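You operate a simulated robot arm through the tools that you are given. There is no shell and no other tool. Be economical: measure what you need, move in short steps, check, and stop when the job is done.

You run a simulated robot arm. Do the job below in one go: nothing can be reset, and whatever is moved stays where it is left.

Task
Fill the small can with the orange band with its matching drink.
Fine: two doses, none spilt; green is LIME, purple BERRY, orange PEACH; end with the slide at CAN IN; no lid; the drink knob stays.

The check looks at the end state, three seconds after you hand in, the way a careful person would. Anything else that was tipped, shoved, dropped, spilled or broken makes it a failure. A push-on lid holds only when it is set on centred and level and pressed home; a screw cap is set on level and turned clockwise until tight.

Robot
A 7-joint arm with a two-finger parallel gripper, fixed in place. Base frame: the origin is at the foot of the arm, x ahead of it, y to its left, z up; the work surface is at about z = 863. Lengths are in mm, angles in rad, forces in N, time in s.
With the tool pointing down near the work surface it reaches from about 300 to 700 mm from the base axis. Its first joint turns from -1.152 to 1.152 rad. Payload 1.57 kg.
The tool frame sits at the grasp point between the pads (the TCP): z along the fingers, y along the line on which they close. The tips reach 30 mm beyond it. Largest opening 110 mm; finger width 24, thickness 12; the body of the gripper, 48 by 112 mm, starts 78 mm behind the TCP.
Orientation is that of the tool frame in the base frame, as [roll, pitch, yaw] about the fixed x, y, z axes, in that order (R = Rz(yaw) Ry(pitch) Rx(roll)). With the fingers straight down and closing along the base's y, the tool's x points along the base's -x, its y along +y and its z along -z.

Tools
- The arm moves only by the tool step_arm. Its argument "plan" is a list of rows, each an object of numbers (a shift or turn left out is 0, a gripper value left out holds the last): "tx", "ty", "tz": the shift along the tool's x, y, z in mm; "ax", "ay", "az": the turn, a rotation vector about the tool's x, y, z in rad; "jaw": the finger opening in mm, from 0 to 110. In form: [{"tx": .., "ty": .., "tz": .., "ax": .., "ay": .., "az": .., "jaw": ..}, ...]. A call has 1 to 12 rows; each row shifts and turns the commanded pose from where the row before left it, along the tool's axes as they then stand. A row lasts 0.2 s, in which the tool goes at most 50 mm and 0.15 rad; a call with a longer step from one row to the next is refused whole, and so is a gripper value outside its range. A pose out of reach is approached as far as the arm can. The call stops where the force on the tool passes 60 N (or 10 N more than at its start, if that is more) or the arm is blocked; 0.2 s more then pass. The fingers move at their own pace (about 108 mm/s each) and stop on an object; they squeeze with about 32 N. The grip force told is the motor's: it shows also when the fingers shut on nothing. Time passes only in rows, and 0.2 s behind the last, so rows that do not move let the fingers close. It gives the time, the measured TCP pose, the force on the tool (base axes), the opening and the grip force at its end, in the units of the frame above (readings bear some noise).
- Cameras (640 x 400 px; columns grow to the right, rows downward): "scene" is fixed at [156.4, -384.8, 1405.1]; the picture's right is [0.85, -0.53, 0.00], its down [-0.30, -0.47, -0.83] and it looks along [0.44, 0.70, -0.56] (base axes); focal length 328 px, centre (320, 200). "wrist" rides on the gripper at [70, 16, -141] in the tool frame; the picture's right is [-0.23, 0.97, 0.00], its down [-0.86, -0.20, -0.48] and it looks along [-0.47, -0.11, 0.88] (tool axes); focal length 222 px, centre (320, 200). There is no depth. A picture from a camera that has moved, and an enlarged one, comes with that camera's place and axes in the base frame and with its lens.
- snapshot(camera): a new picture of that camera. The clock stands still meanwhile.
- enlarge(camera, box): a new picture of the part [left, top, right, bottom] of that camera's present view, enlarged. The clock stands still meanwhile.
- sign_off(): hands the job in; it is judged then, once.

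Go step by step. Nothing tells you positions but the pictures and the camera data: compare them with the known pose of the tool, close in by small moves and look again before you grip or let go. The budget is 120 turns and 68 pictures, counting those below and the enlarged ones. Unless the task says otherwise, let go and move clear before handing in, and close with one line.

The tools are called after "Call:" by a JSON object that holds its "op" and its "data". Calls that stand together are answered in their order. step_arm: Moves the arm, as the interface text tells. Its arguments: {"type":"object","properties":{"plan":{"type":"array"}},"required":["plan"]} The other tools are called the same way: snapshot (camera) takes a picture; enlarge (camera, box) takes an enlarged picture of a part of a camera's view; sign_off () hands the job in.

At the start:

```text
time: 0.0
position: [395.7, -155.3, 1246.7]
tcp_rot: [-3.141, -0.001, -3.141]
ft_force: [0.1, 0.3, 0.1]
opening: 109.9
gripper_force: 0.0
```

scene: 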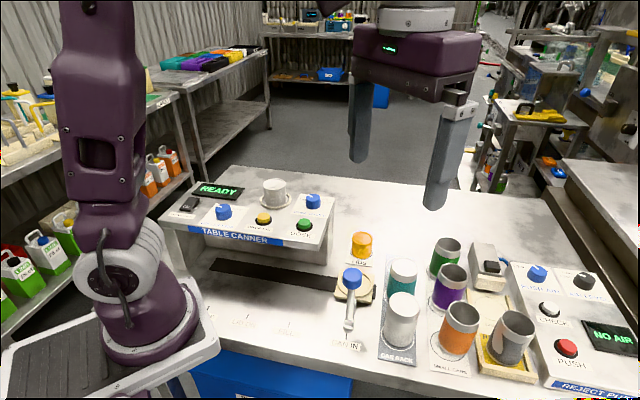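
wrist: 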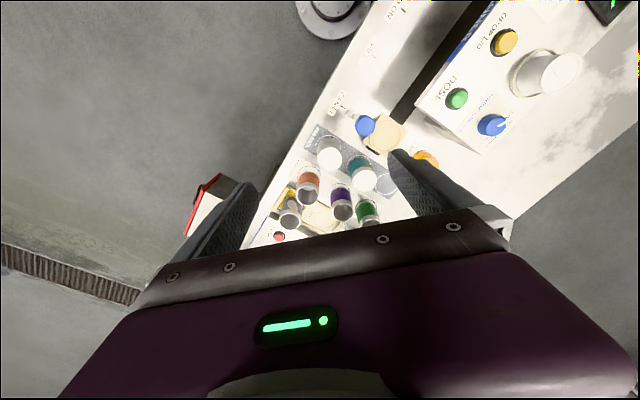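

I see a table canner machine with knobs and buttons, a slide with a handle, and several cans. I'll enlarge the details first.

Call:
{"op": "enlarge", "data": {"camera": "scene", "box": [150, 160, 350, 285]}}

Call:
{"op": "enlarge", "data": {"camera": "scene", "box": [190, 220, 430, 370]}}

Call:
{"op": "enlarge", "data": {"camera": "scene", "box": [370, 225, 640, 395]}}

```text
3.20 times, centred on (250, 222) of scene
camera zoom: at [156.4, -384.8, 1405.1], right [0.85, -0.53, 0.0], down [-0.3, -0.47, -0.83], along [0.44, 0.7, -0.56], focal length 1049 px, centre (544, 128)
```

zoom: 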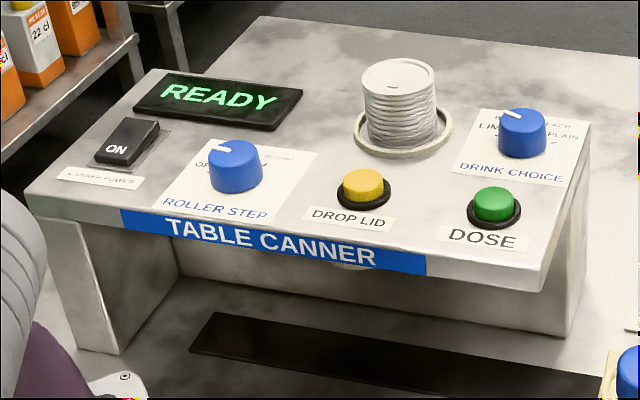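

```text
2.67 times, centred on (310, 295) of scene
camera zoom: at [156.4, -384.8, 1405.1], right [0.85, -0.53, 0.0], down [-0.3, -0.47, -0.83], along [0.44, 0.7, -0.56], focal length 874 px, centre (347, -53)
```

zoom: 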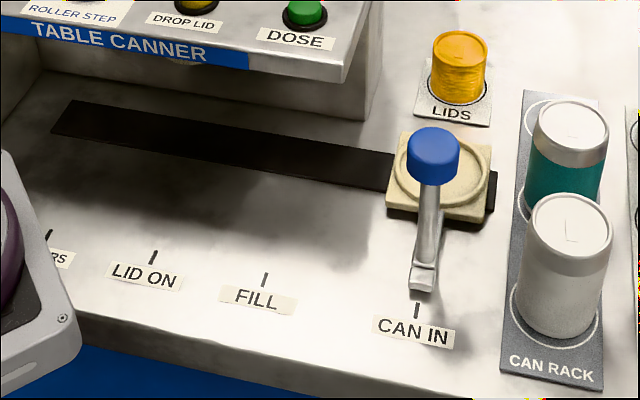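

```text
2.35 times, centred on (505, 310) of scene
camera zoom: at [156.4, -384.8, 1405.1], right [0.85, -0.53, 0.0], down [-0.3, -0.47, -0.83], along [0.44, 0.7, -0.56], focal length 771 px, centre (-115, -59)
```

zoom: 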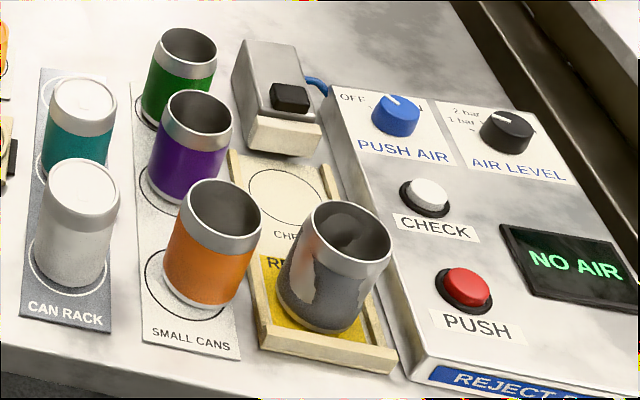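

The orange-banded can is in the SMALL CANS rack, and the slide is at CAN IN. I'll check the drink knob and the machine labels.

Call:
{"op": "enlarge", "data": {"camera": "scene", "box": [285, 185, 345, 223]}}

Call:
{"op": "enlarge", "data": {"camera": "wrist", "box": [420, 20, 580, 150]}}

Call:
{"op": "enlarge", "data": {"camera": "wrist", "box": [250, 80, 450, 240]}}

```text
10.53 times, centred on (315, 204) of scene
camera zoom: at [156.4, -384.8, 1405.1], right [0.85, -0.53, 0.0], down [-0.3, -0.47, -0.83], along [0.44, 0.7, -0.56], focal length 3450 px, centre (373, 158)
```

zoom: 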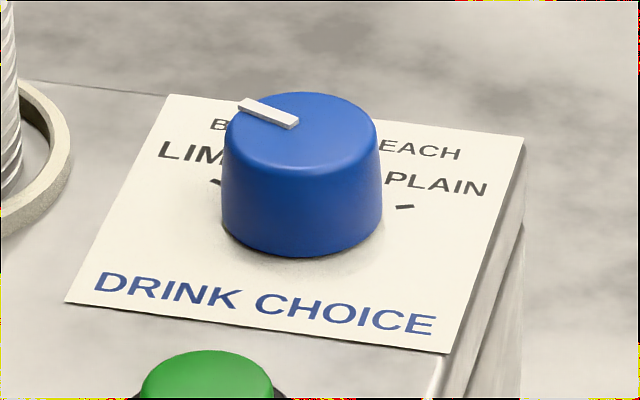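

```text
3.08 times, centred on (500, 85) of wrist
camera zoom: at [326.2, -139.2, 1385.4], right [0.23, 0.97, 0.0], down [0.86, -0.2, 0.48], along [0.47, -0.11, -0.88], focal length 684 px, centre (-234, 554)
```

zoom: 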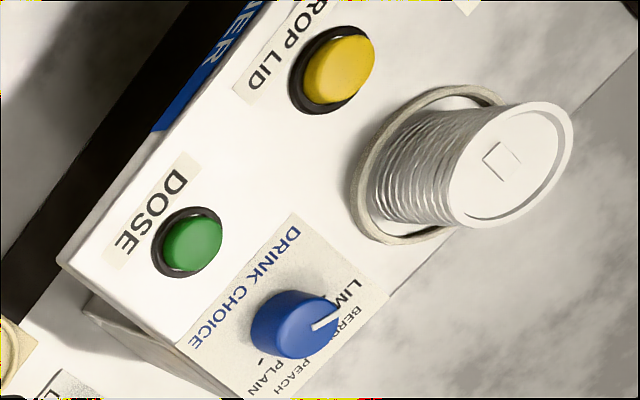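

```text
2.50 times, centred on (350, 160) of wrist
camera zoom: at [326.2, -139.2, 1385.4], right [0.23, 0.97, 0.0], down [0.86, -0.2, 0.48], along [0.47, -0.11, -0.88], focal length 555 px, centre (245, 300)
```

zoom: 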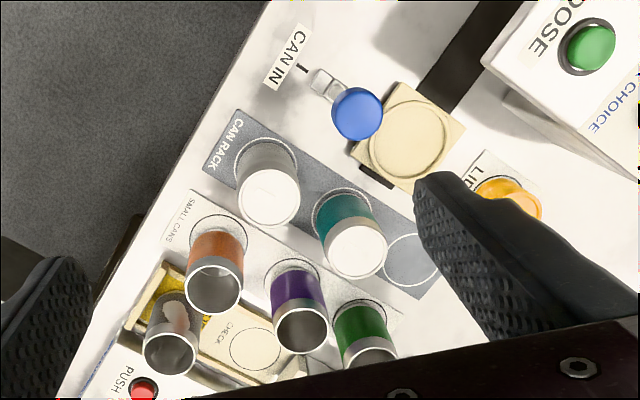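

The knob points at LIME, so it has to go to PEACH. The canner sits at about 45°, with the slide running along (-1, 1). I'll move over the canner to look at it closely.

Call:
{"op": "step_arm", "data": {"plan": [{"tx": 4, "ty": 40, "tz": 13}, {"tx": 4, "ty": 40, "tz": 13}, {"tx": 4, "ty": 40, "tz": 13}, {"tx": 4, "ty": 40, "tz": 13}, {}]}}

Call:
{"op": "snapshot", "data": {"camera": "wrist"}}

```text
time: 1.2
position: [380.4, 3.6, 1191.8]
tcp_rot: [3.141, 0.0, -3.14]
ft_force: [-0.2, -0.1, -0.4]
opening: 109.8
gripper_force: 0.0
```

```text
59 pictures are left
camera wrist: at [310.2, 20.7, 1330.8], right [0.23, 0.97, 0.0], down [0.85, -0.2, 0.48], along [0.47, -0.11, -0.88], focal length 222 px, centre (320, 200)
```

wrist: 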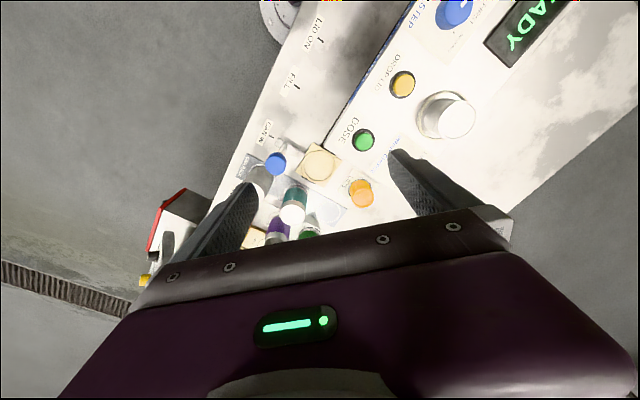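

The finger hides the knob, so I'll shift left until the knob sits between the fingers.

Call:
{"op": "step_arm", "data": {"plan": [{"ty": 45}, {"ty": 45, "tx": 10}, {"tx": 10}]}}

Call:
{"op": "enlarge", "data": {"camera": "wrist", "box": [240, 50, 440, 220]}}

```text
time: 2.0
position: [360.8, 94.8, 1192.6]
tcp_rot: [3.141, -0.001, 3.14]
ft_force: [0.4, 0.5, 0.4]
opening: 110.0
gripper_force: 0.0
```

```text
2.35 times, centred on (340, 135) of wrist
camera zoom: at [289.9, 110.9, 1332.2], right [0.23, 0.97, 0.0], down [0.86, -0.2, 0.48], along [0.47, -0.11, -0.88], focal length 523 px, centre (273, 353)
```

zoom: 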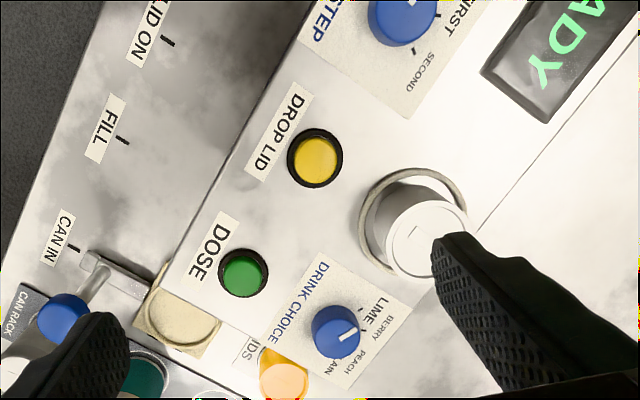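

Call:
{"op": "enlarge", "data": {"camera": "wrist", "box": [345, 155, 421, 220]}}

```text
6.15 times, centred on (383, 188) of wrist
camera zoom: at [289.9, 110.9, 1332.2], right [0.23, 0.97, 0.0], down [0.86, -0.2, 0.48], along [0.47, -0.11, -0.88], focal length 1367 px, centre (-68, 277)
```

zoom: 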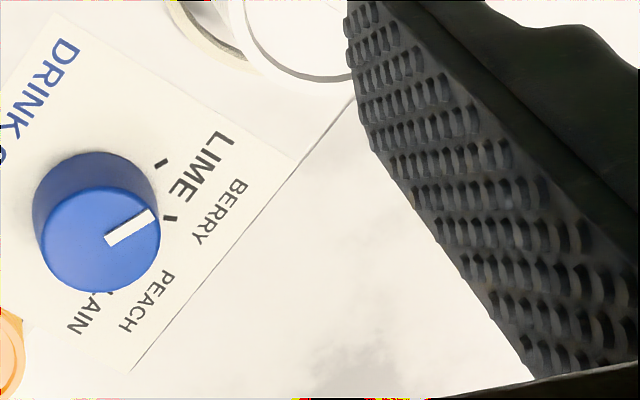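

The measurements agree: the knob top is at about (454, 115, 1018) and DOSE at about (402, 64, 1005). Tick spacing is about 45°, so LIME to PEACH is 90° clockwise. I'll go above the knob with the wrist turned back 45° first.

Call:
{"op": "step_arm", "data": {"plan": [{"tx": -23.3, "ty": 5.2, "tz": 25, "jaw": 60}, {"tx": -23.3, "ty": 5.2, "tz": 25}, {"tx": -23.3, "ty": 5.2, "tz": 25}, {"tx": -23.3, "ty": 5.2, "tz": 25}, {"az": -0.131}, {"az": -0.131}, {"az": -0.131}, {"az": -0.131}, {"az": -0.131}, {"az": -0.131}, {}]}}

Call:
{"op": "snapshot", "data": {"camera": "wrist"}}

Call:
{"op": "snapshot", "data": {"camera": "scene"}}

```text
time: 4.4
position: [453.2, 115.2, 1093.5]
tcp_rot: [-3.14, -0.001, -2.353]
ft_force: [-0.4, -0.8, -0.7]
opening: 60.0
gripper_force: 0.1
```

```text
56 pictures are left
camera wrist: at [392.4, 77.7, 1233.8], right [-0.53, 0.85, 0.0], down [0.74, 0.47, 0.48], along [0.41, 0.25, -0.88], focal length 222 px, centre (320, 200)
```

wrist: 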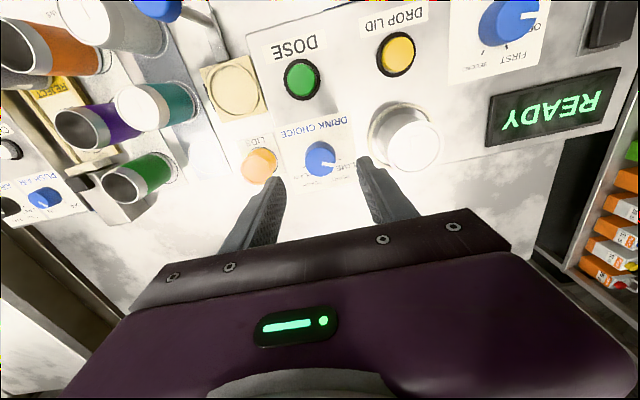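

```text
55 pictures are left
```

scene: 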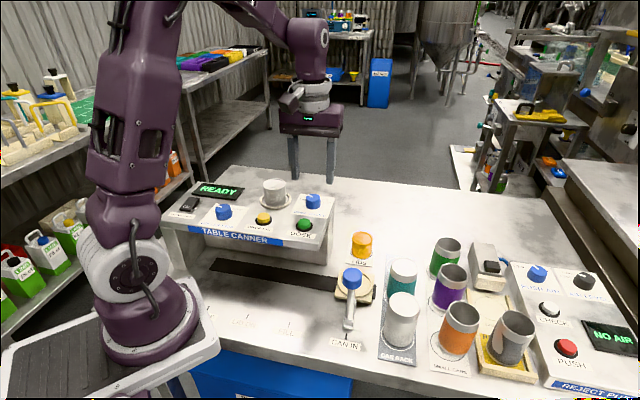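

Call:
{"op": "enlarge", "data": {"camera": "wrist", "box": [270, 110, 390, 185]}}

```text
5.33 times, centred on (330, 148) of wrist
camera zoom: at [392.4, 77.7, 1233.8], right [-0.53, 0.85, 0.0], down [0.74, 0.47, 0.48], along [0.41, 0.25, -0.88], focal length 1185 px, centre (267, 480)
```

zoom: 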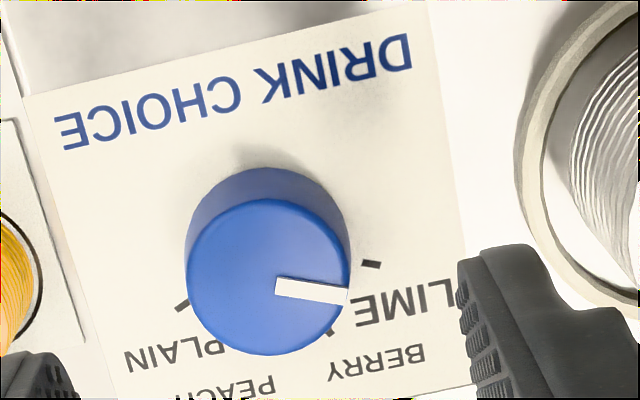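

The knob is centred to within 3 mm. I'll descend around it.

Call:
{"op": "step_arm", "data": {"plan": [{"tx": -2.3, "ty": -1.3, "tz": 20}, {"tz": 20}, {"tz": 20}, {}]}}

Call:
{"op": "snapshot", "data": {"camera": "wrist"}}

Call:
{"op": "enlarge", "data": {"camera": "scene", "box": [250, 140, 370, 215]}}

```text
time: 5.4
position: [456.1, 115.6, 1032.8]
tcp_rot: [3.139, -0.001, -2.353]
ft_force: [-0.1, 0.2, -0.2]
opening: 60.0
gripper_force: 0.1
```

```text
53 pictures are left
camera wrist: at [394.7, 78.2, 1172.6], right [-0.53, 0.85, 0.0], down [0.75, 0.46, 0.48], along [0.41, 0.25, -0.88], focal length 222 px, centre (320, 200)
```

wrist: 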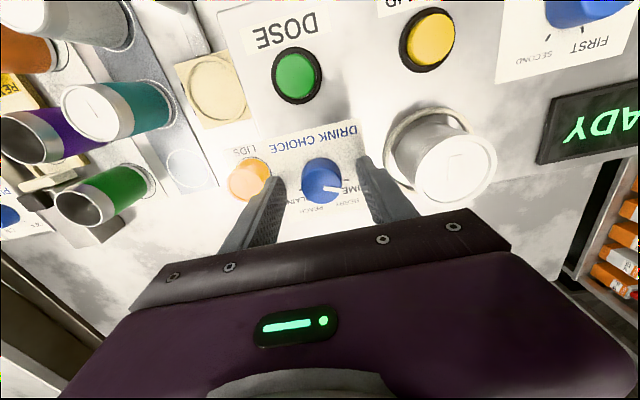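

```text
5.33 times, centred on (310, 178) of scene
camera zoom: at [156.4, -384.8, 1405.1], right [0.85, -0.53, 0.0], down [-0.3, -0.47, -0.83], along [0.44, 0.7, -0.56], focal length 1748 px, centre (373, 320)
```

zoom: 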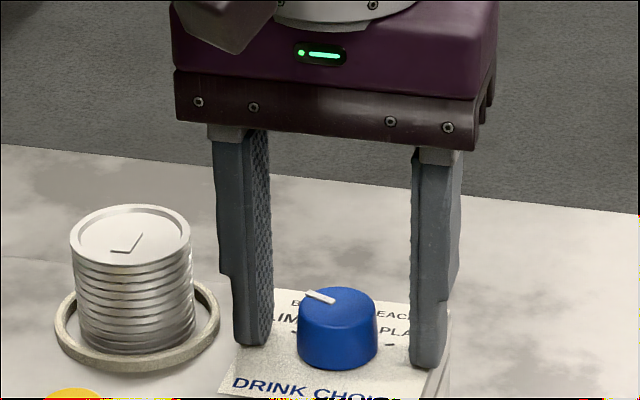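

The fingers straddle the knob. I'll close and check the grip.

Call:
{"op": "step_arm", "data": {"plan": [{"jaw": 20}, {"jaw": 20}, {}, {}]}}

```text
time: 6.4
position: [455.6, 116.7, 1032.0]
tcp_rot: [3.14, -0.001, -2.356]
ft_force: [-10.1, 10.5, -4.4]
opening: 32.6
gripper_force: 40.5
```

The grip is on with a little sideways load. I'll relieve it by 1 mm and turn clockwise.

Call:
{"op": "step_arm", "data": {"plan": [{"ty": 1.2}, {"az": 0.143}, {"az": 0.143}, {"az": 0.143}, {"az": 0.143}, {"az": 0.143}, {"az": 0.143}, {}]}}

Call:
{"op": "enlarge", "data": {"camera": "scene", "box": [250, 140, 370, 215]}}

```text
time: 8.2
position: [455.5, 115.1, 1034.2]
tcp_rot: [-3.139, -0.001, 3.069]
ft_force: [-3.2, -0.2, -27.4]
opening: 32.2
gripper_force: 40.9
```

```text
5.33 times, centred on (310, 178) of scene
camera zoom: at [156.7, -384.7, 1405.1], right [0.85, -0.53, 0.0], down [-0.3, -0.47, -0.83], along [0.44, 0.7, -0.56], focal length 1748 px, centre (373, 320)
```

zoom: 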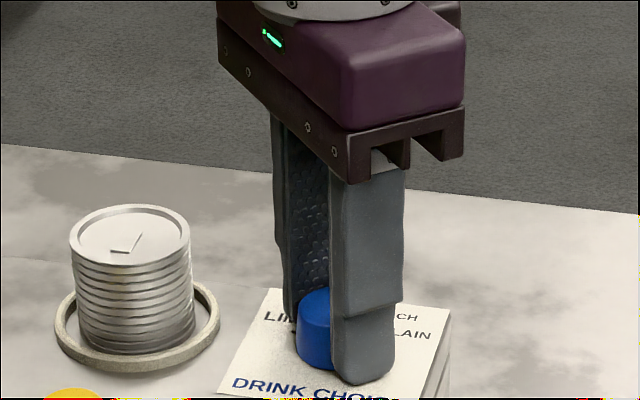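

Call:
{"op": "step_arm", "data": {"plan": [{"tz": 0.5, "az": 0.1426}, {"tz": 0.5, "az": 0.1426}, {"tz": 0.5, "az": 0.1426}, {"az": 0.1426}, {"az": 0.1426}, {}]}}

Call:
{"op": "snapshot", "data": {"camera": "wrist"}}

```text
time: 9.6
position: [455.0, 115.7, 1032.9]
tcp_rot: [3.14, 0.001, 2.358]
ft_force: [-11.7, -8.2, 28.8]
opening: 32.5
gripper_force: 41.2
```

```text
50 pictures are left
camera wrist: at [416.6, 177.2, 1172.8], right [0.85, 0.53, 0.0], down [0.46, -0.75, 0.48], along [0.25, -0.41, -0.88], focal length 222 px, centre (320, 200)
```

wrist: 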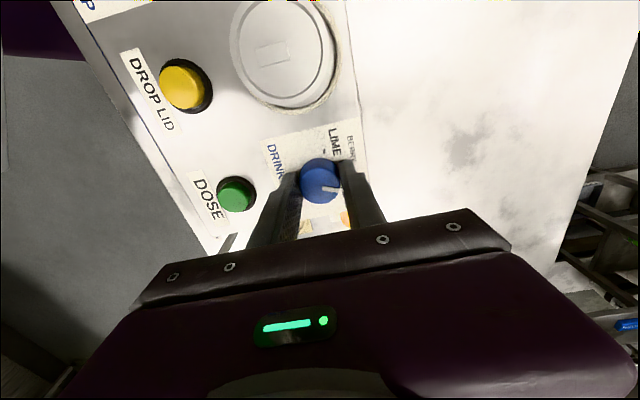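

Turned 90°. I'll release, rise and check the pointer.

Call:
{"op": "step_arm", "data": {"plan": [{"jaw": 60}, {}, {}, {"tz": -30}, {"tz": -30}, {}]}}

Call:
{"op": "enlarge", "data": {"camera": "wrist", "box": [260, 110, 380, 185]}}

Call:
{"op": "enlarge", "data": {"camera": "scene", "box": [270, 175, 360, 231]}}

```text
time: 11.0
position: [455.4, 114.4, 1092.9]
tcp_rot: [-3.14, 0.001, 2.358]
ft_force: [-0.5, 0.9, -0.4]
opening: 60.0
gripper_force: 0.1
```

```text
5.33 times, centred on (320, 148) of wrist
camera zoom: at [417.0, 176.6, 1231.4], right [0.85, 0.53, 0.0], down [0.46, -0.74, 0.48], along [0.25, -0.41, -0.88], focal length 1185 px, centre (320, 480)
```

zoom: 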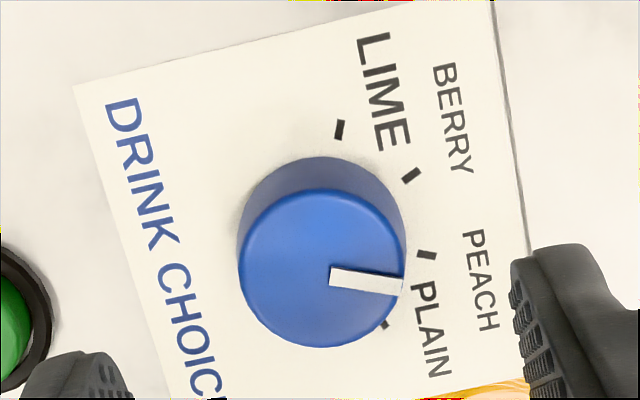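

```text
7.11 times, centred on (315, 203) of scene
camera zoom: at [156.4, -384.8, 1405.1], right [0.85, -0.53, 0.0], down [-0.3, -0.47, -0.83], along [0.44, 0.7, -0.56], focal length 2331 px, centre (356, 179)
```

zoom: 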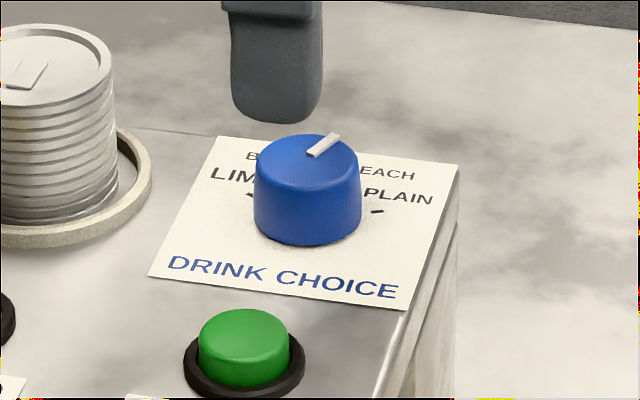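

The knob is on PEACH: the pointer is at 24° against a nominal 22.5°. I'll go to the orange can, turning back to closing along y.

Call:
{"op": "step_arm", "data": {"plan": [{"tz": -20, "az": -0.1305, "jaw": 90}, {"tz": -20, "az": -0.1305}, {"az": -0.1305}, {"az": -0.1305}, {"az": -0.1305}, {"az": -0.1305}, {"tx": -8, "ty": -45}, {"tx": -8, "ty": -45}, {"tx": -8, "ty": -45}, {"tx": -8, "ty": -45}, {"tx": -8, "ty": -45}, {"tx": -8, "ty": -45}]}}

Call:
{"op": "step_arm", "data": {"plan": [{"ty": -40, "tz": 20}, {"tz": 10}, {}]}}

Call:
{"op": "snapshot", "data": {"camera": "wrist"}}

```text
time: 13.6
position: [501.6, -155.7, 1130.5]
tcp_rot: [-3.142, 0.0, 3.141]
ft_force: [-0.3, -0.8, -0.1]
opening: 89.9
gripper_force: 0.1
```

```text
time: 14.4
position: [504.5, -194.0, 1102.5]
tcp_rot: [3.141, 0.0, -3.141]
ft_force: [0.0, 0.0, 0.0]
opening: 90.0
gripper_force: 0.0
```

```text
47 pictures are left
camera wrist: at [432.9, -177.2, 1241.6], right [0.23, 0.97, 0.0], down [0.85, -0.2, 0.48], along [0.47, -0.11, -0.88], focal length 222 px, centre (320, 200)
```

wrist: 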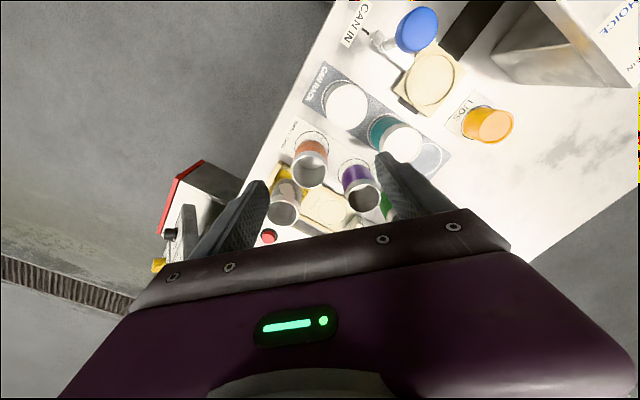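

Call:
{"op": "enlarge", "data": {"camera": "wrist", "box": [250, 120, 410, 232]}}

Call:
{"op": "enlarge", "data": {"camera": "wrist", "box": [340, 0, 500, 120]}}

Call:
{"op": "enlarge", "data": {"camera": "scene", "box": [380, 230, 540, 390]}}

```text
3.57 times, centred on (330, 176) of wrist
camera zoom: at [432.9, -177.2, 1241.6], right [0.23, 0.97, 0.0], down [0.85, -0.2, 0.48], along [0.47, -0.11, -0.88], focal length 793 px, centre (284, 286)
```

zoom: 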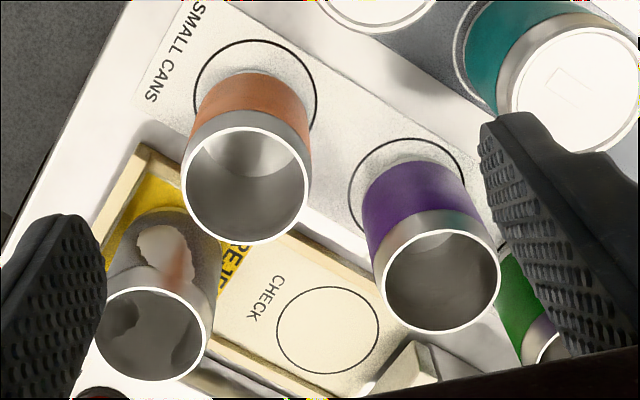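

```text
3.33 times, centred on (420, 60) of wrist
camera zoom: at [432.9, -177.2, 1241.6], right [0.23, 0.97, 0.0], down [0.85, -0.2, 0.48], along [0.47, -0.11, -0.88], focal length 740 px, centre (-13, 667)
```

zoom: 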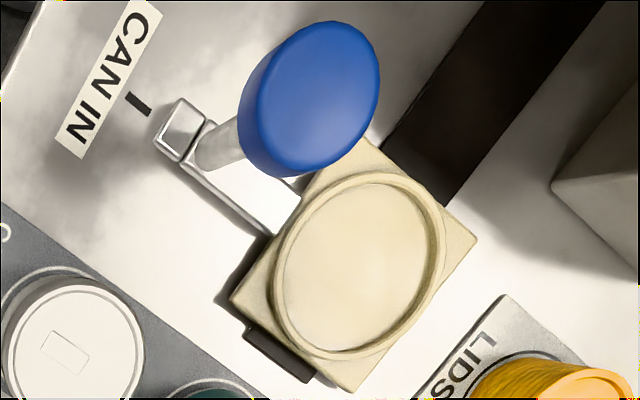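

```text
2.50 times, centred on (460, 310) of scene
camera zoom: at [156.4, -384.8, 1405.1], right [0.85, -0.53, 0.0], down [-0.3, -0.47, -0.83], along [0.44, 0.7, -0.56], focal length 820 px, centre (-30, -75)
```

zoom: 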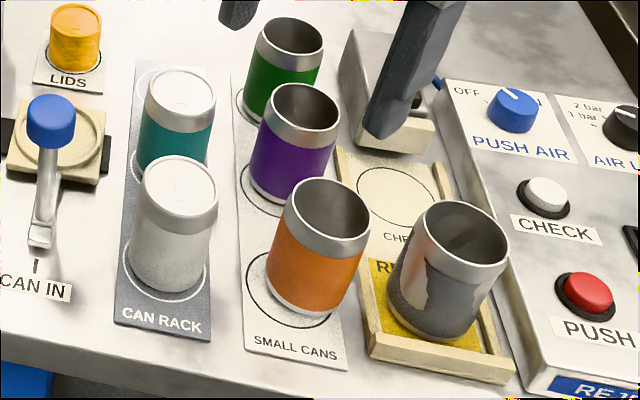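

The orange can is at about (544, -220) with its rim at about z 935, and the diameter is about 52. I'll go above it with the jaw at 90.

Call:
{"op": "step_arm", "data": {"plan": [{"tx": -20, "ty": -13, "tz": 20}, {"tx": -20, "ty": -13, "tz": 20}, {"tz": 25}, {"tz": 25}, {}]}}

Call:
{"op": "snapshot", "data": {"camera": "wrist"}}

Call:
{"op": "enlarge", "data": {"camera": "scene", "box": [380, 200, 560, 380]}}

```text
time: 15.6
position: [543.8, -219.2, 1011.8]
tcp_rot: [-3.14, 0.0, -3.14]
ft_force: [-0.5, -0.9, -0.4]
opening: 90.1
gripper_force: 0.1
```

```text
43 pictures are left
camera wrist: at [472.9, -202.9, 1150.8], right [0.23, 0.97, 0.0], down [0.86, -0.2, 0.48], along [0.47, -0.11, -0.88], focal length 222 px, centre (320, 200)
```

wrist: 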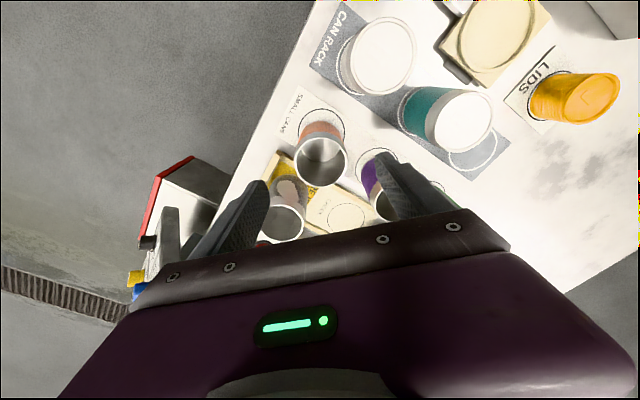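

```text
2.22 times, centred on (470, 290) of scene
camera zoom: at [156.4, -384.8, 1405.1], right [0.85, -0.53, 0.0], down [-0.3, -0.47, -0.83], along [0.44, 0.7, -0.56], focal length 728 px, centre (-13, 0)
```

zoom: 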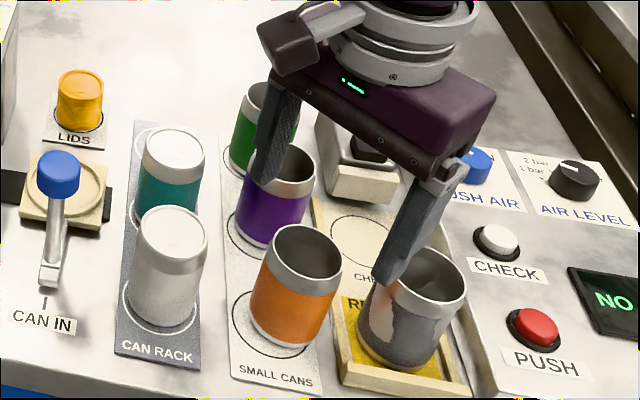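

Centred within 1.5 mm. I'll descend to grip height.

Call:
{"op": "step_arm", "data": {"plan": [{"tx": -1, "ty": -0.5, "tz": 25}, {"tz": 25}, {"tz": 20}, {"tz": 21}, {}]}}

Call:
{"op": "snapshot", "data": {"camera": "wrist"}}

Call:
{"op": "enlarge", "data": {"camera": "scene", "box": [380, 200, 560, 380]}}

```text
time: 16.8
position: [543.4, -221.4, 920.3]
tcp_rot: [3.14, 0.0, 3.138]
ft_force: [-0.2, -0.7, -0.7]
opening: 90.1
gripper_force: 0.0
```

```text
41 pictures are left
camera wrist: at [472.9, -204.3, 1060.5], right [0.23, 0.97, 0.0], down [0.85, -0.2, 0.48], along [0.47, -0.11, -0.88], focal length 222 px, centre (320, 200)
```

wrist: 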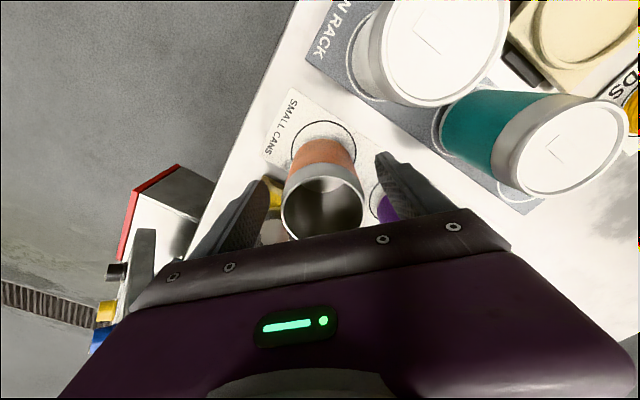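

```text
2.22 times, centred on (470, 290) of scene
camera zoom: at [156.4, -384.8, 1405.1], right [0.85, -0.53, 0.0], down [-0.3, -0.47, -0.83], along [0.44, 0.7, -0.56], focal length 728 px, centre (-13, 0)
```

zoom: 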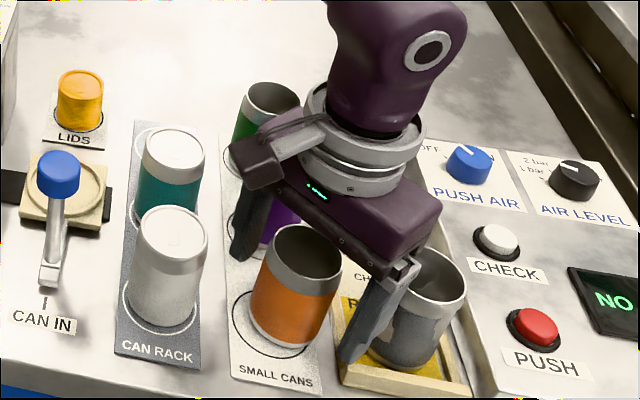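

Good alignment. I'll close on the can gently.

Call:
{"op": "step_arm", "data": {"plan": [{"tx": -2, "jaw": 70}, {"jaw": 60}, {"jaw": 55}, {"jaw": 50}, {"jaw": 46}, {"jaw": 46}]}}

```text
time: 18.2
position: [545.8, -220.9, 921.1]
tcp_rot: [3.141, -0.002, 3.14]
ft_force: [-0.8, -0.3, 0.3]
opening: 50.3
gripper_force: 31.9
```

Gripped at 50 mm. I'll lift and look.

Call:
{"op": "step_arm", "data": {"plan": [{"tz": -15}, {"tz": -35}, {"tz": -40}, {"tz": -40}, {"tz": -30}, {}]}}

Call:
{"op": "snapshot", "data": {"camera": "scene"}}

Call:
{"op": "enlarge", "data": {"camera": "wrist", "box": [340, 0, 600, 160]}}

```text
time: 19.6
position: [546.7, -218.2, 1084.0]
tcp_rot: [-3.141, 0.0, 3.141]
ft_force: [0.2, -0.4, 0.0]
opening: 50.8
gripper_force: 31.9
```

```text
39 pictures are left
```

scene: 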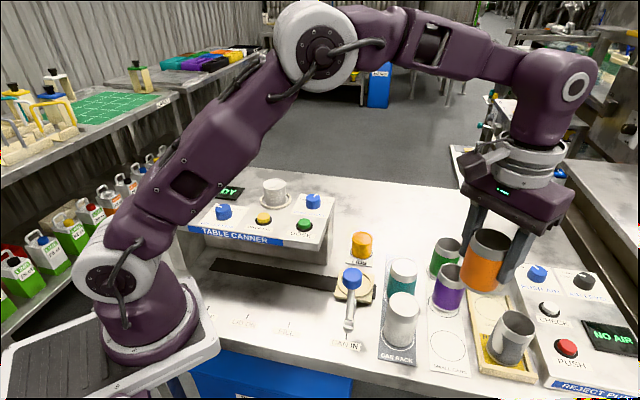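

```text
2.46 times, centred on (470, 80) of wrist
camera zoom: at [475.5, -202.5, 1223.5], right [0.23, 0.97, 0.0], down [0.85, -0.2, 0.48], along [0.47, -0.11, -0.88], focal length 547 px, centre (-49, 495)
```

zoom: 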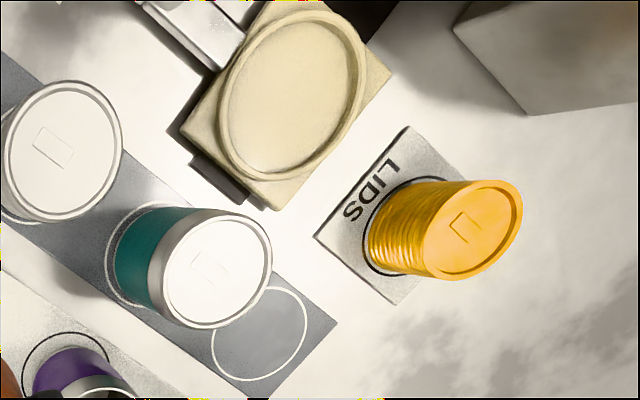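

Now I'll carry it over the holder, at about (470, -23), and stay high.

Call:
{"op": "step_arm", "data": {"plan": [{"tx": 12, "ty": 20}, {"tx": 16, "ty": 38}, {"tx": 16, "ty": 38}, {"tx": 16, "ty": 38}, {"tx": 12, "ty": 38}, {"tx": 5, "ty": 23}, {}, {}]}}

Call:
{"op": "enlarge", "data": {"camera": "wrist", "box": [200, 60, 440, 210]}}

Call:
{"op": "enlarge", "data": {"camera": "scene", "box": [270, 170, 430, 330]}}

```text
time: 21.4
position: [469.2, -26.6, 1079.2]
tcp_rot: [-3.141, 0.0, 3.139]
ft_force: [0.1, -0.1, -0.9]
opening: 51.1
gripper_force: 31.8
```

```text
2.67 times, centred on (320, 135) of wrist
camera zoom: at [398.8, -8.6, 1219.9], right [0.23, 0.97, 0.0], down [0.85, -0.2, 0.48], along [0.47, -0.11, -0.88], focal length 592 px, centre (320, 373)
```

zoom: 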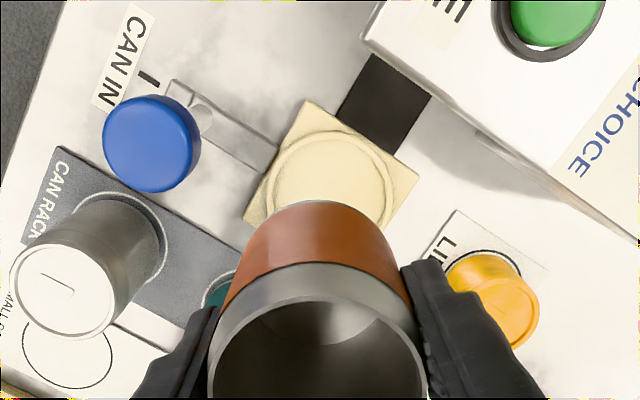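

```text
2.50 times, centred on (350, 250) of scene
camera zoom: at [156.4, -384.8, 1405.1], right [0.85, -0.53, 0.0], down [-0.3, -0.47, -0.83], along [0.44, 0.7, -0.56], focal length 820 px, centre (245, 75)
```

zoom: 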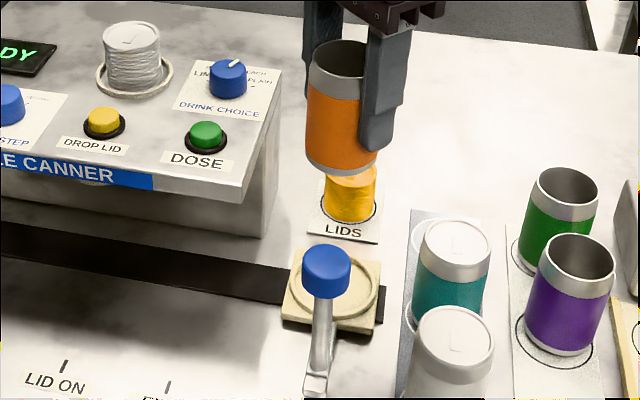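

The wrist view puts the holder centre at about (475, -21). I'll shift and lower to about 20 mm above it, then look.

Call:
{"op": "step_arm", "data": {"plan": [{"tx": -5.5, "ty": 5.6, "tz": 29}, {"tz": 35}, {"tz": 35}, {"tz": 25}, {}, {}]}}

Call:
{"op": "enlarge", "data": {"camera": "wrist", "box": [220, 100, 420, 225]}}

Call:
{"op": "enlarge", "data": {"camera": "scene", "box": [310, 210, 430, 330]}}

```text
time: 22.8
position: [476.1, -20.2, 956.5]
tcp_rot: [3.14, 0.001, -3.14]
ft_force: [0.4, 0.2, 0.3]
opening: 51.1
gripper_force: 31.4
```

```text
3.20 times, centred on (320, 162) of wrist
camera zoom: at [404.9, -3.7, 1096.4], right [0.23, 0.97, 0.0], down [0.85, -0.2, 0.48], along [0.47, -0.11, -0.88], focal length 711 px, centre (320, 320)
```

zoom: 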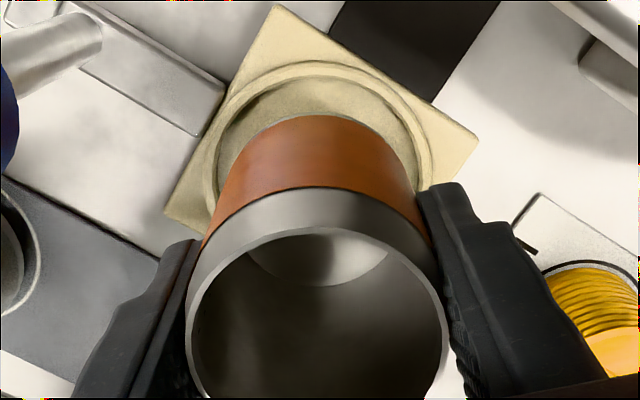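

```text
3.33 times, centred on (370, 270) of scene
camera zoom: at [156.4, -384.8, 1405.1], right [0.85, -0.53, 0.0], down [-0.3, -0.47, -0.83], along [0.44, 0.7, -0.56], focal length 1093 px, centre (153, -33)
```

zoom: 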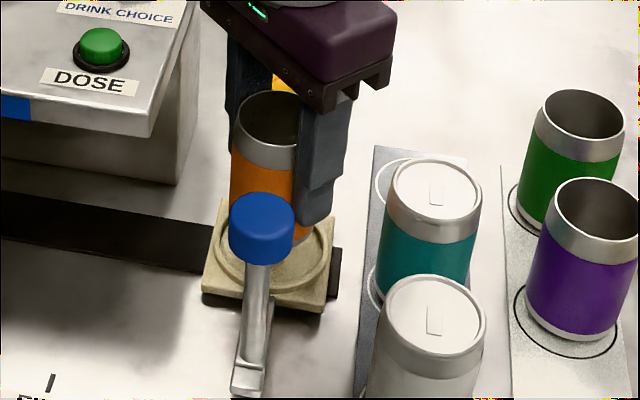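

The ring centre is at about (473.5, -20.5). I'll correct by 2.5 mm and lower, watching the force.

Call:
{"op": "step_arm", "data": {"plan": [{"tx": 2.5, "tz": 8}, {"tz": 8}, {"tz": 4}, {}]}}

Call:
{"op": "enlarge", "data": {"camera": "wrist", "box": [220, 100, 420, 225]}}

Call:
{"op": "enlarge", "data": {"camera": "scene", "box": [310, 210, 430, 330]}}

```text
time: 23.8
position: [471.9, -20.0, 937.2]
tcp_rot: [-3.141, 0.0, 3.141]
ft_force: [-0.2, 0.3, -0.6]
opening: 50.7
gripper_force: 31.9
```

```text
3.20 times, centred on (320, 162) of wrist
camera zoom: at [402.1, -2.8, 1076.4], right [0.23, 0.97, 0.0], down [0.85, -0.2, 0.48], along [0.47, -0.11, -0.88], focal length 711 px, centre (320, 320)
```

zoom: 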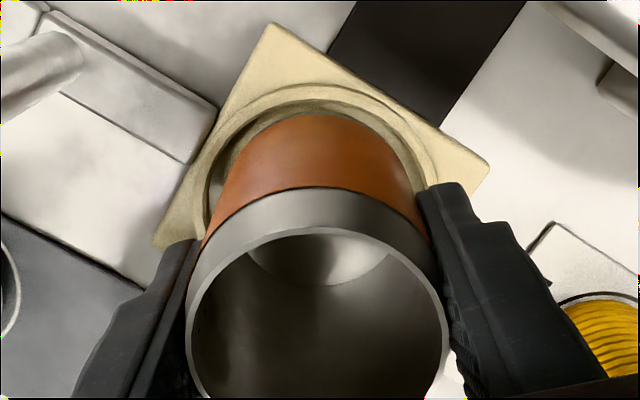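

```text
3.33 times, centred on (370, 270) of scene
camera zoom: at [156.4, -384.8, 1405.1], right [0.85, -0.53, 0.0], down [-0.3, -0.47, -0.83], along [0.44, 0.7, -0.56], focal length 1093 px, centre (153, -33)
```

zoom: 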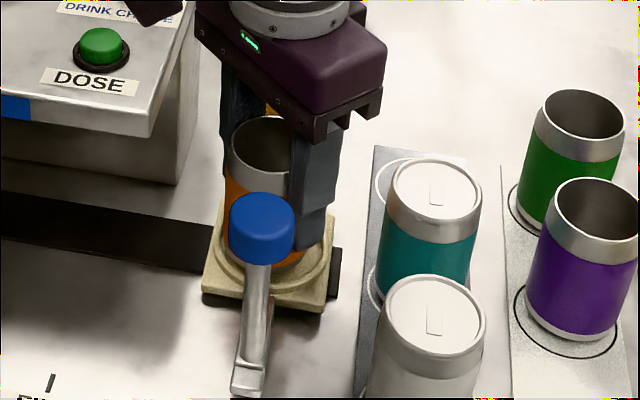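

The centre now reads (472.4, -20.1), which matches the tool. I'll lower the last bit gently.

Call:
{"op": "step_arm", "data": {"plan": [{"tz": 3}, {"tz": 2}, {}]}}

Call:
{"op": "step_arm", "data": {"plan": [{"tz": 1.5}, {"tz": 1.5}, {}]}}

```text
time: 24.6
position: [472.6, -19.2, 931.5]
tcp_rot: [3.14, 0.003, 3.14]
ft_force: [0.3, -0.4, 19.8]
opening: 51.0
gripper_force: 31.6
```

```text
time: 25.4
position: [472.4, -19.4, 927.8]
tcp_rot: [3.141, 0.0, 3.14]
ft_force: [1.2, 2.9, 19.6]
opening: 50.8
gripper_force: 31.9
```

Call:
{"op": "enlarge", "data": {"camera": "wrist", "box": [220, 100, 420, 225]}}

Call:
{"op": "enlarge", "data": {"camera": "scene", "box": [330, 230, 400, 300]}}

```text
3.20 times, centred on (320, 162) of wrist
camera zoom: at [402.3, -2.7, 1068.4], right [0.23, 0.97, 0.0], down [0.85, -0.2, 0.48], along [0.47, -0.11, -0.88], focal length 711 px, centre (320, 320)
```

zoom: 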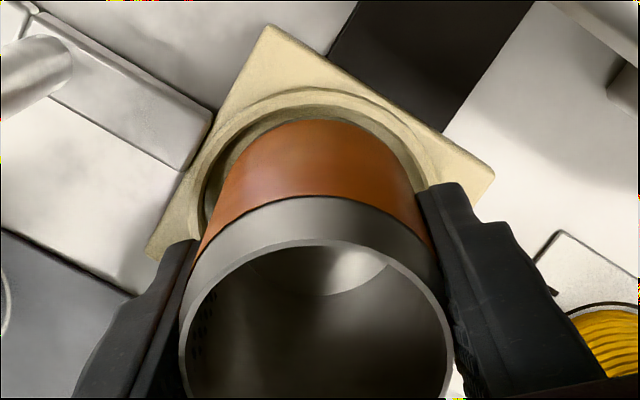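

```text
5.71 times, centred on (365, 265) of scene
camera zoom: at [156.1, -384.7, 1405.2], right [0.85, -0.53, 0.0], down [-0.3, -0.47, -0.83], along [0.44, 0.7, -0.56], focal length 1873 px, centre (63, -171)
```

zoom: 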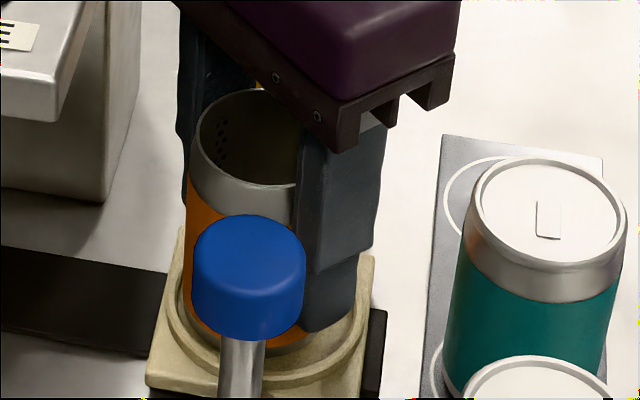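

The can is down inside the ring. I'll release gently and rise.

Call:
{"op": "step_arm", "data": {"plan": [{"tz": -1.5}, {"jaw": 56}, {"jaw": 64}, {"jaw": 72}, {"jaw": 80}, {}]}}

Call:
{"op": "step_arm", "data": {"plan": [{"tz": -20}, {"tz": -30}, {"tz": -40}, {"tz": -40}, {}]}}

Call:
{"op": "snapshot", "data": {"camera": "wrist"}}

Call:
{"op": "enlarge", "data": {"camera": "scene", "box": [310, 200, 430, 360]}}

```text
time: 26.8
position: [473.2, -19.9, 929.2]
tcp_rot: [-3.141, 0.001, 3.141]
ft_force: [0.2, 0.2, 0.7]
opening: 80.0
gripper_force: 0.0
```

```text
time: 28.0
position: [472.0, -21.9, 1061.8]
tcp_rot: [-3.142, 0.0, 3.141]
ft_force: [0.2, 0.1, -0.3]
opening: 80.0
gripper_force: 0.0
```

```text
29 pictures are left
camera wrist: at [400.7, -3.7, 1201.0], right [0.23, 0.97, 0.0], down [0.86, -0.2, 0.48], along [0.47, -0.11, -0.88], focal length 222 px, centre (320, 200)
```

wrist: 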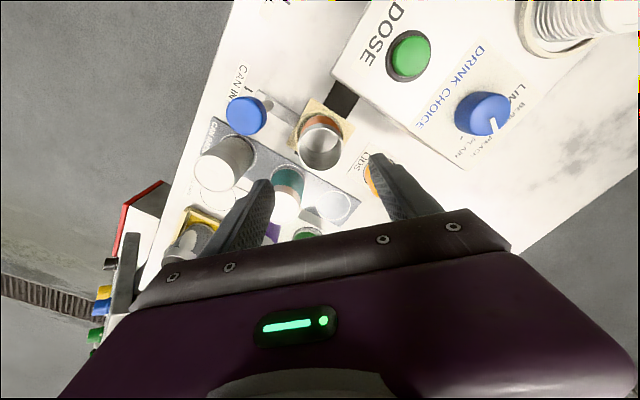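

```text
2.50 times, centred on (370, 280) of scene
camera zoom: at [156.4, -384.8, 1405.1], right [0.85, -0.53, 0.0], down [-0.3, -0.47, -0.83], along [0.44, 0.7, -0.56], focal length 820 px, centre (195, 0)
```

zoom: 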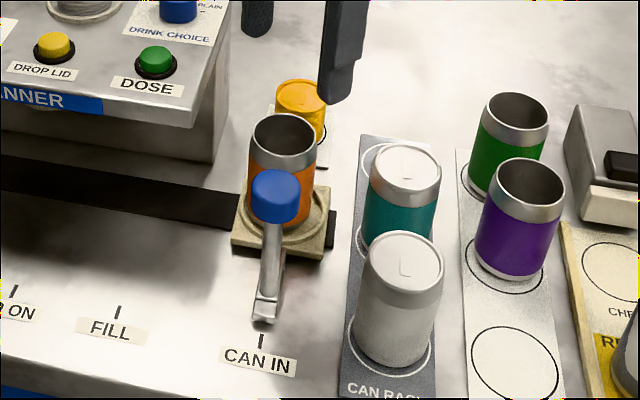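

The can is upright in the holder. Next is the slide handle, whose cap is at about (414.5, -77) with its top at about z 980. I'll turn so the fingers close along the slide direction.

Call:
{"op": "step_arm", "data": {"plan": [{"tx": 20, "ty": -18, "jaw": 60}, {"tx": 20, "ty": -18}, {"tx": 17, "ty": -19}, {"az": -0.131}, {"az": -0.131}, {"az": -0.131}, {"az": -0.131}, {"az": -0.131}, {"az": -0.131}, {}]}}

Call:
{"op": "enlarge", "data": {"camera": "wrist", "box": [220, 90, 420, 215]}}

```text
time: 30.2
position: [415.2, -74.8, 1059.6]
tcp_rot: [3.141, 0.0, -2.354]
ft_force: [-0.1, -0.4, 0.8]
opening: 60.1
gripper_force: 0.1
```

```text
3.20 times, centred on (320, 152) of wrist
camera zoom: at [353.8, -112.0, 1200.2], right [-0.53, 0.85, 0.0], down [0.74, 0.47, 0.48], along [0.41, 0.25, -0.88], focal length 711 px, centre (320, 352)
```

zoom: 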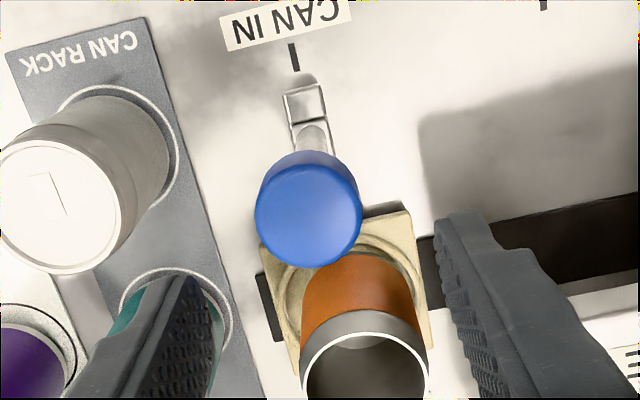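

I'll correct by 4 mm and descend on the cap.

Call:
{"op": "step_arm", "data": {"plan": [{"tx": 3, "ty": -3, "tz": 25}, {"tz": 25}, {"tz": 26}, {}]}}

Call:
{"op": "snapshot", "data": {"camera": "wrist"}}

Call:
{"op": "enlarge", "data": {"camera": "scene", "box": [290, 200, 450, 360]}}

```text
time: 31.2
position: [416.9, -79.8, 983.6]
tcp_rot: [3.141, 0.001, -2.356]
ft_force: [0.9, -0.3, 0.0]
opening: 60.2
gripper_force: 0.0
```

```text
26 pictures are left
camera wrist: at [354.0, -116.4, 1123.7], right [-0.53, 0.85, 0.0], down [0.75, 0.46, 0.48], along [0.41, 0.25, -0.88], focal length 222 px, centre (320, 200)
```

wrist: 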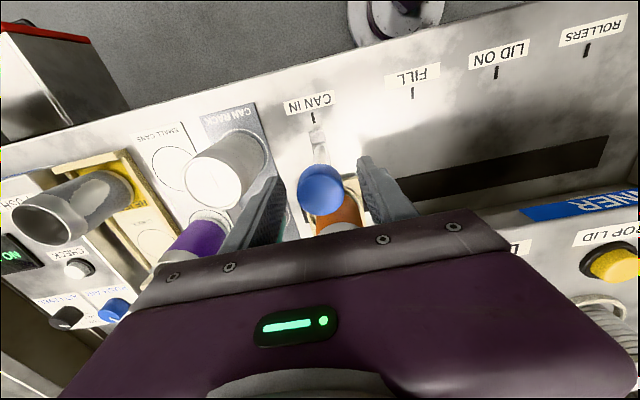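

```text
2.50 times, centred on (370, 280) of scene
camera zoom: at [156.4, -384.8, 1405.1], right [0.85, -0.53, 0.0], down [-0.3, -0.47, -0.83], along [0.44, 0.7, -0.56], focal length 820 px, centre (195, 0)
```

zoom: 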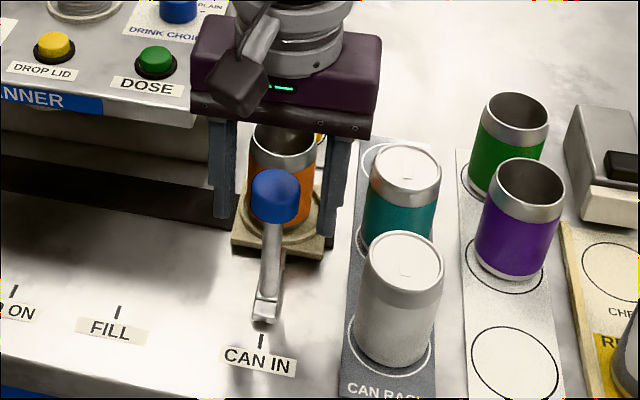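

The fingers flank the cap. I'll close on it.

Call:
{"op": "step_arm", "data": {"plan": [{"tx": 2, "jaw": 48}, {"jaw": 38}, {"jaw": 30}, {"jaw": 25}, {}]}}

```text
time: 32.4
position: [414.1, -78.8, 984.0]
tcp_rot: [3.142, 0.0, -2.355]
ft_force: [-0.6, -0.8, -4.9]
opening: 33.5
gripper_force: 41.3
```

Gripped. I'll slide toward FILL, about 108 mm, starting carefully.

Call:
{"op": "step_arm", "data": {"plan": [{"ty": 4}, {"ty": 8}, {"ty": 8}, {"ty": 8}, {"ty": 8}, {"ty": 4}, {}]}}

Call:
{"op": "snapshot", "data": {"camera": "scene"}}

```text
time: 34.0
position: [385.1, -52.8, 984.6]
tcp_rot: [-3.142, 0.001, -2.358]
ft_force: [0.5, -0.3, -20.3]
opening: 33.5
gripper_force: 41.3
```

```text
24 pictures are left
```

scene: 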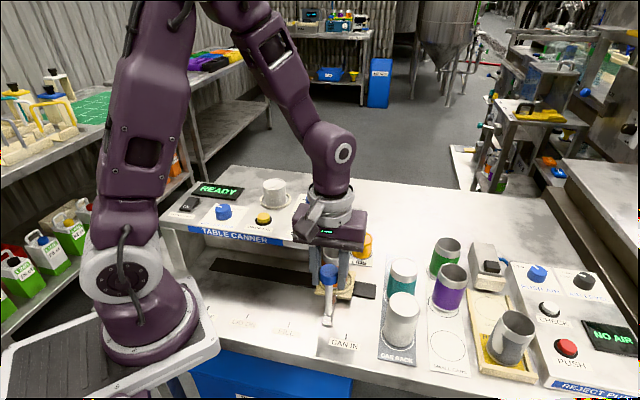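

It slides smoothly with the can in place. I'll go on about 68 mm more.

Call:
{"op": "step_arm", "data": {"plan": [{"ty": 4}, {"ty": 8}, {"ty": 8}, {"ty": 8}, {"ty": 8}, {"ty": 8}, {"ty": 8}, {"ty": 8}, {"ty": 6}, {"ty": 2}, {}]}}

Call:
{"op": "enlarge", "data": {"camera": "scene", "box": [200, 180, 400, 360]}}

Call:
{"op": "snapshot", "data": {"camera": "wrist"}}

```text
time: 36.4
position: [336.5, -3.5, 985.9]
tcp_rot: [3.141, -0.002, -2.356]
ft_force: [-8.0, -5.6, -29.4]
opening: 33.4
gripper_force: 41.3
```

```text
2.22 times, centred on (300, 270) of scene
camera zoom: at [156.4, -385.0, 1405.1], right [0.85, -0.53, 0.0], down [-0.3, -0.47, -0.83], along [0.44, 0.7, -0.56], focal length 728 px, centre (364, 44)
```

zoom: 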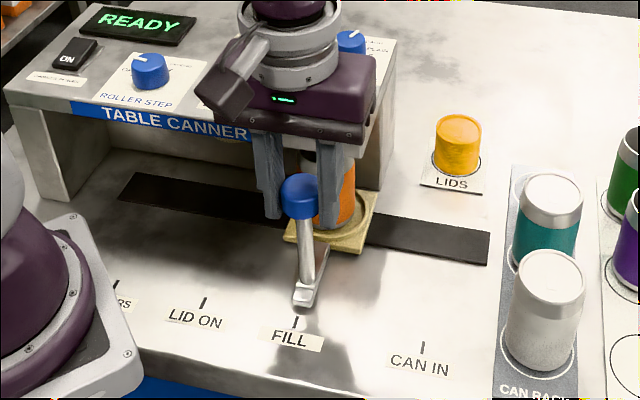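

```text
22 pictures are left
camera wrist: at [276.3, -40.7, 1125.0], right [-0.53, 0.85, 0.0], down [0.75, 0.46, 0.48], along [0.4, 0.25, -0.88], focal length 222 px, centre (320, 200)
```

wrist: 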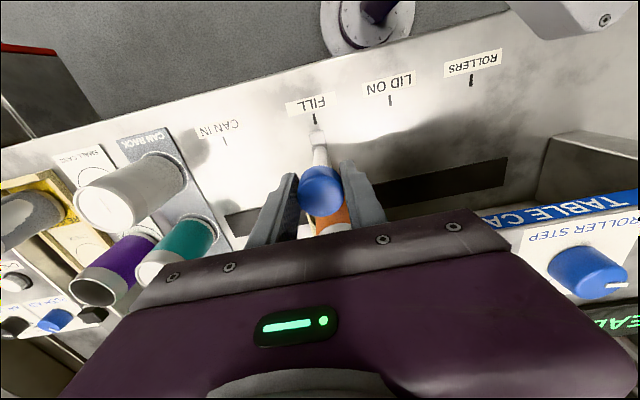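

Call:
{"op": "enlarge", "data": {"camera": "wrist", "box": [280, 85, 360, 145]}}

Call:
{"op": "enlarge", "data": {"camera": "scene", "box": [260, 265, 320, 345]}}

```text
6.67 times, centred on (320, 115) of wrist
camera zoom: at [276.3, -40.7, 1125.0], right [-0.53, 0.85, 0.0], down [0.75, 0.46, 0.48], along [0.4, 0.25, -0.88], focal length 1481 px, centre (320, 767)
```

zoom: 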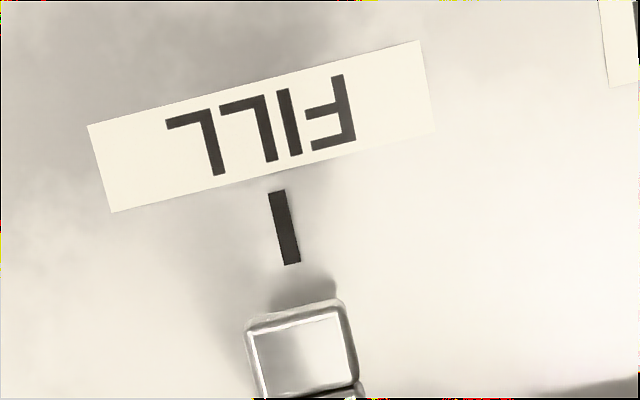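

```text
5.00 times, centred on (290, 305) of scene
camera zoom: at [156.4, -385.0, 1405.1], right [0.85, -0.53, 0.0], down [-0.3, -0.47, -0.83], along [0.44, 0.7, -0.56], focal length 1639 px, centre (470, -325)
```

zoom: 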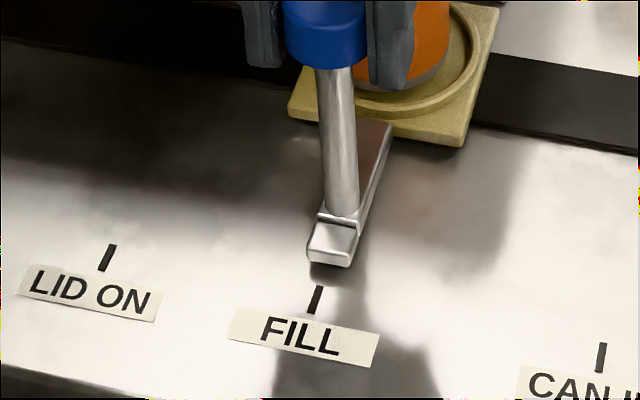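

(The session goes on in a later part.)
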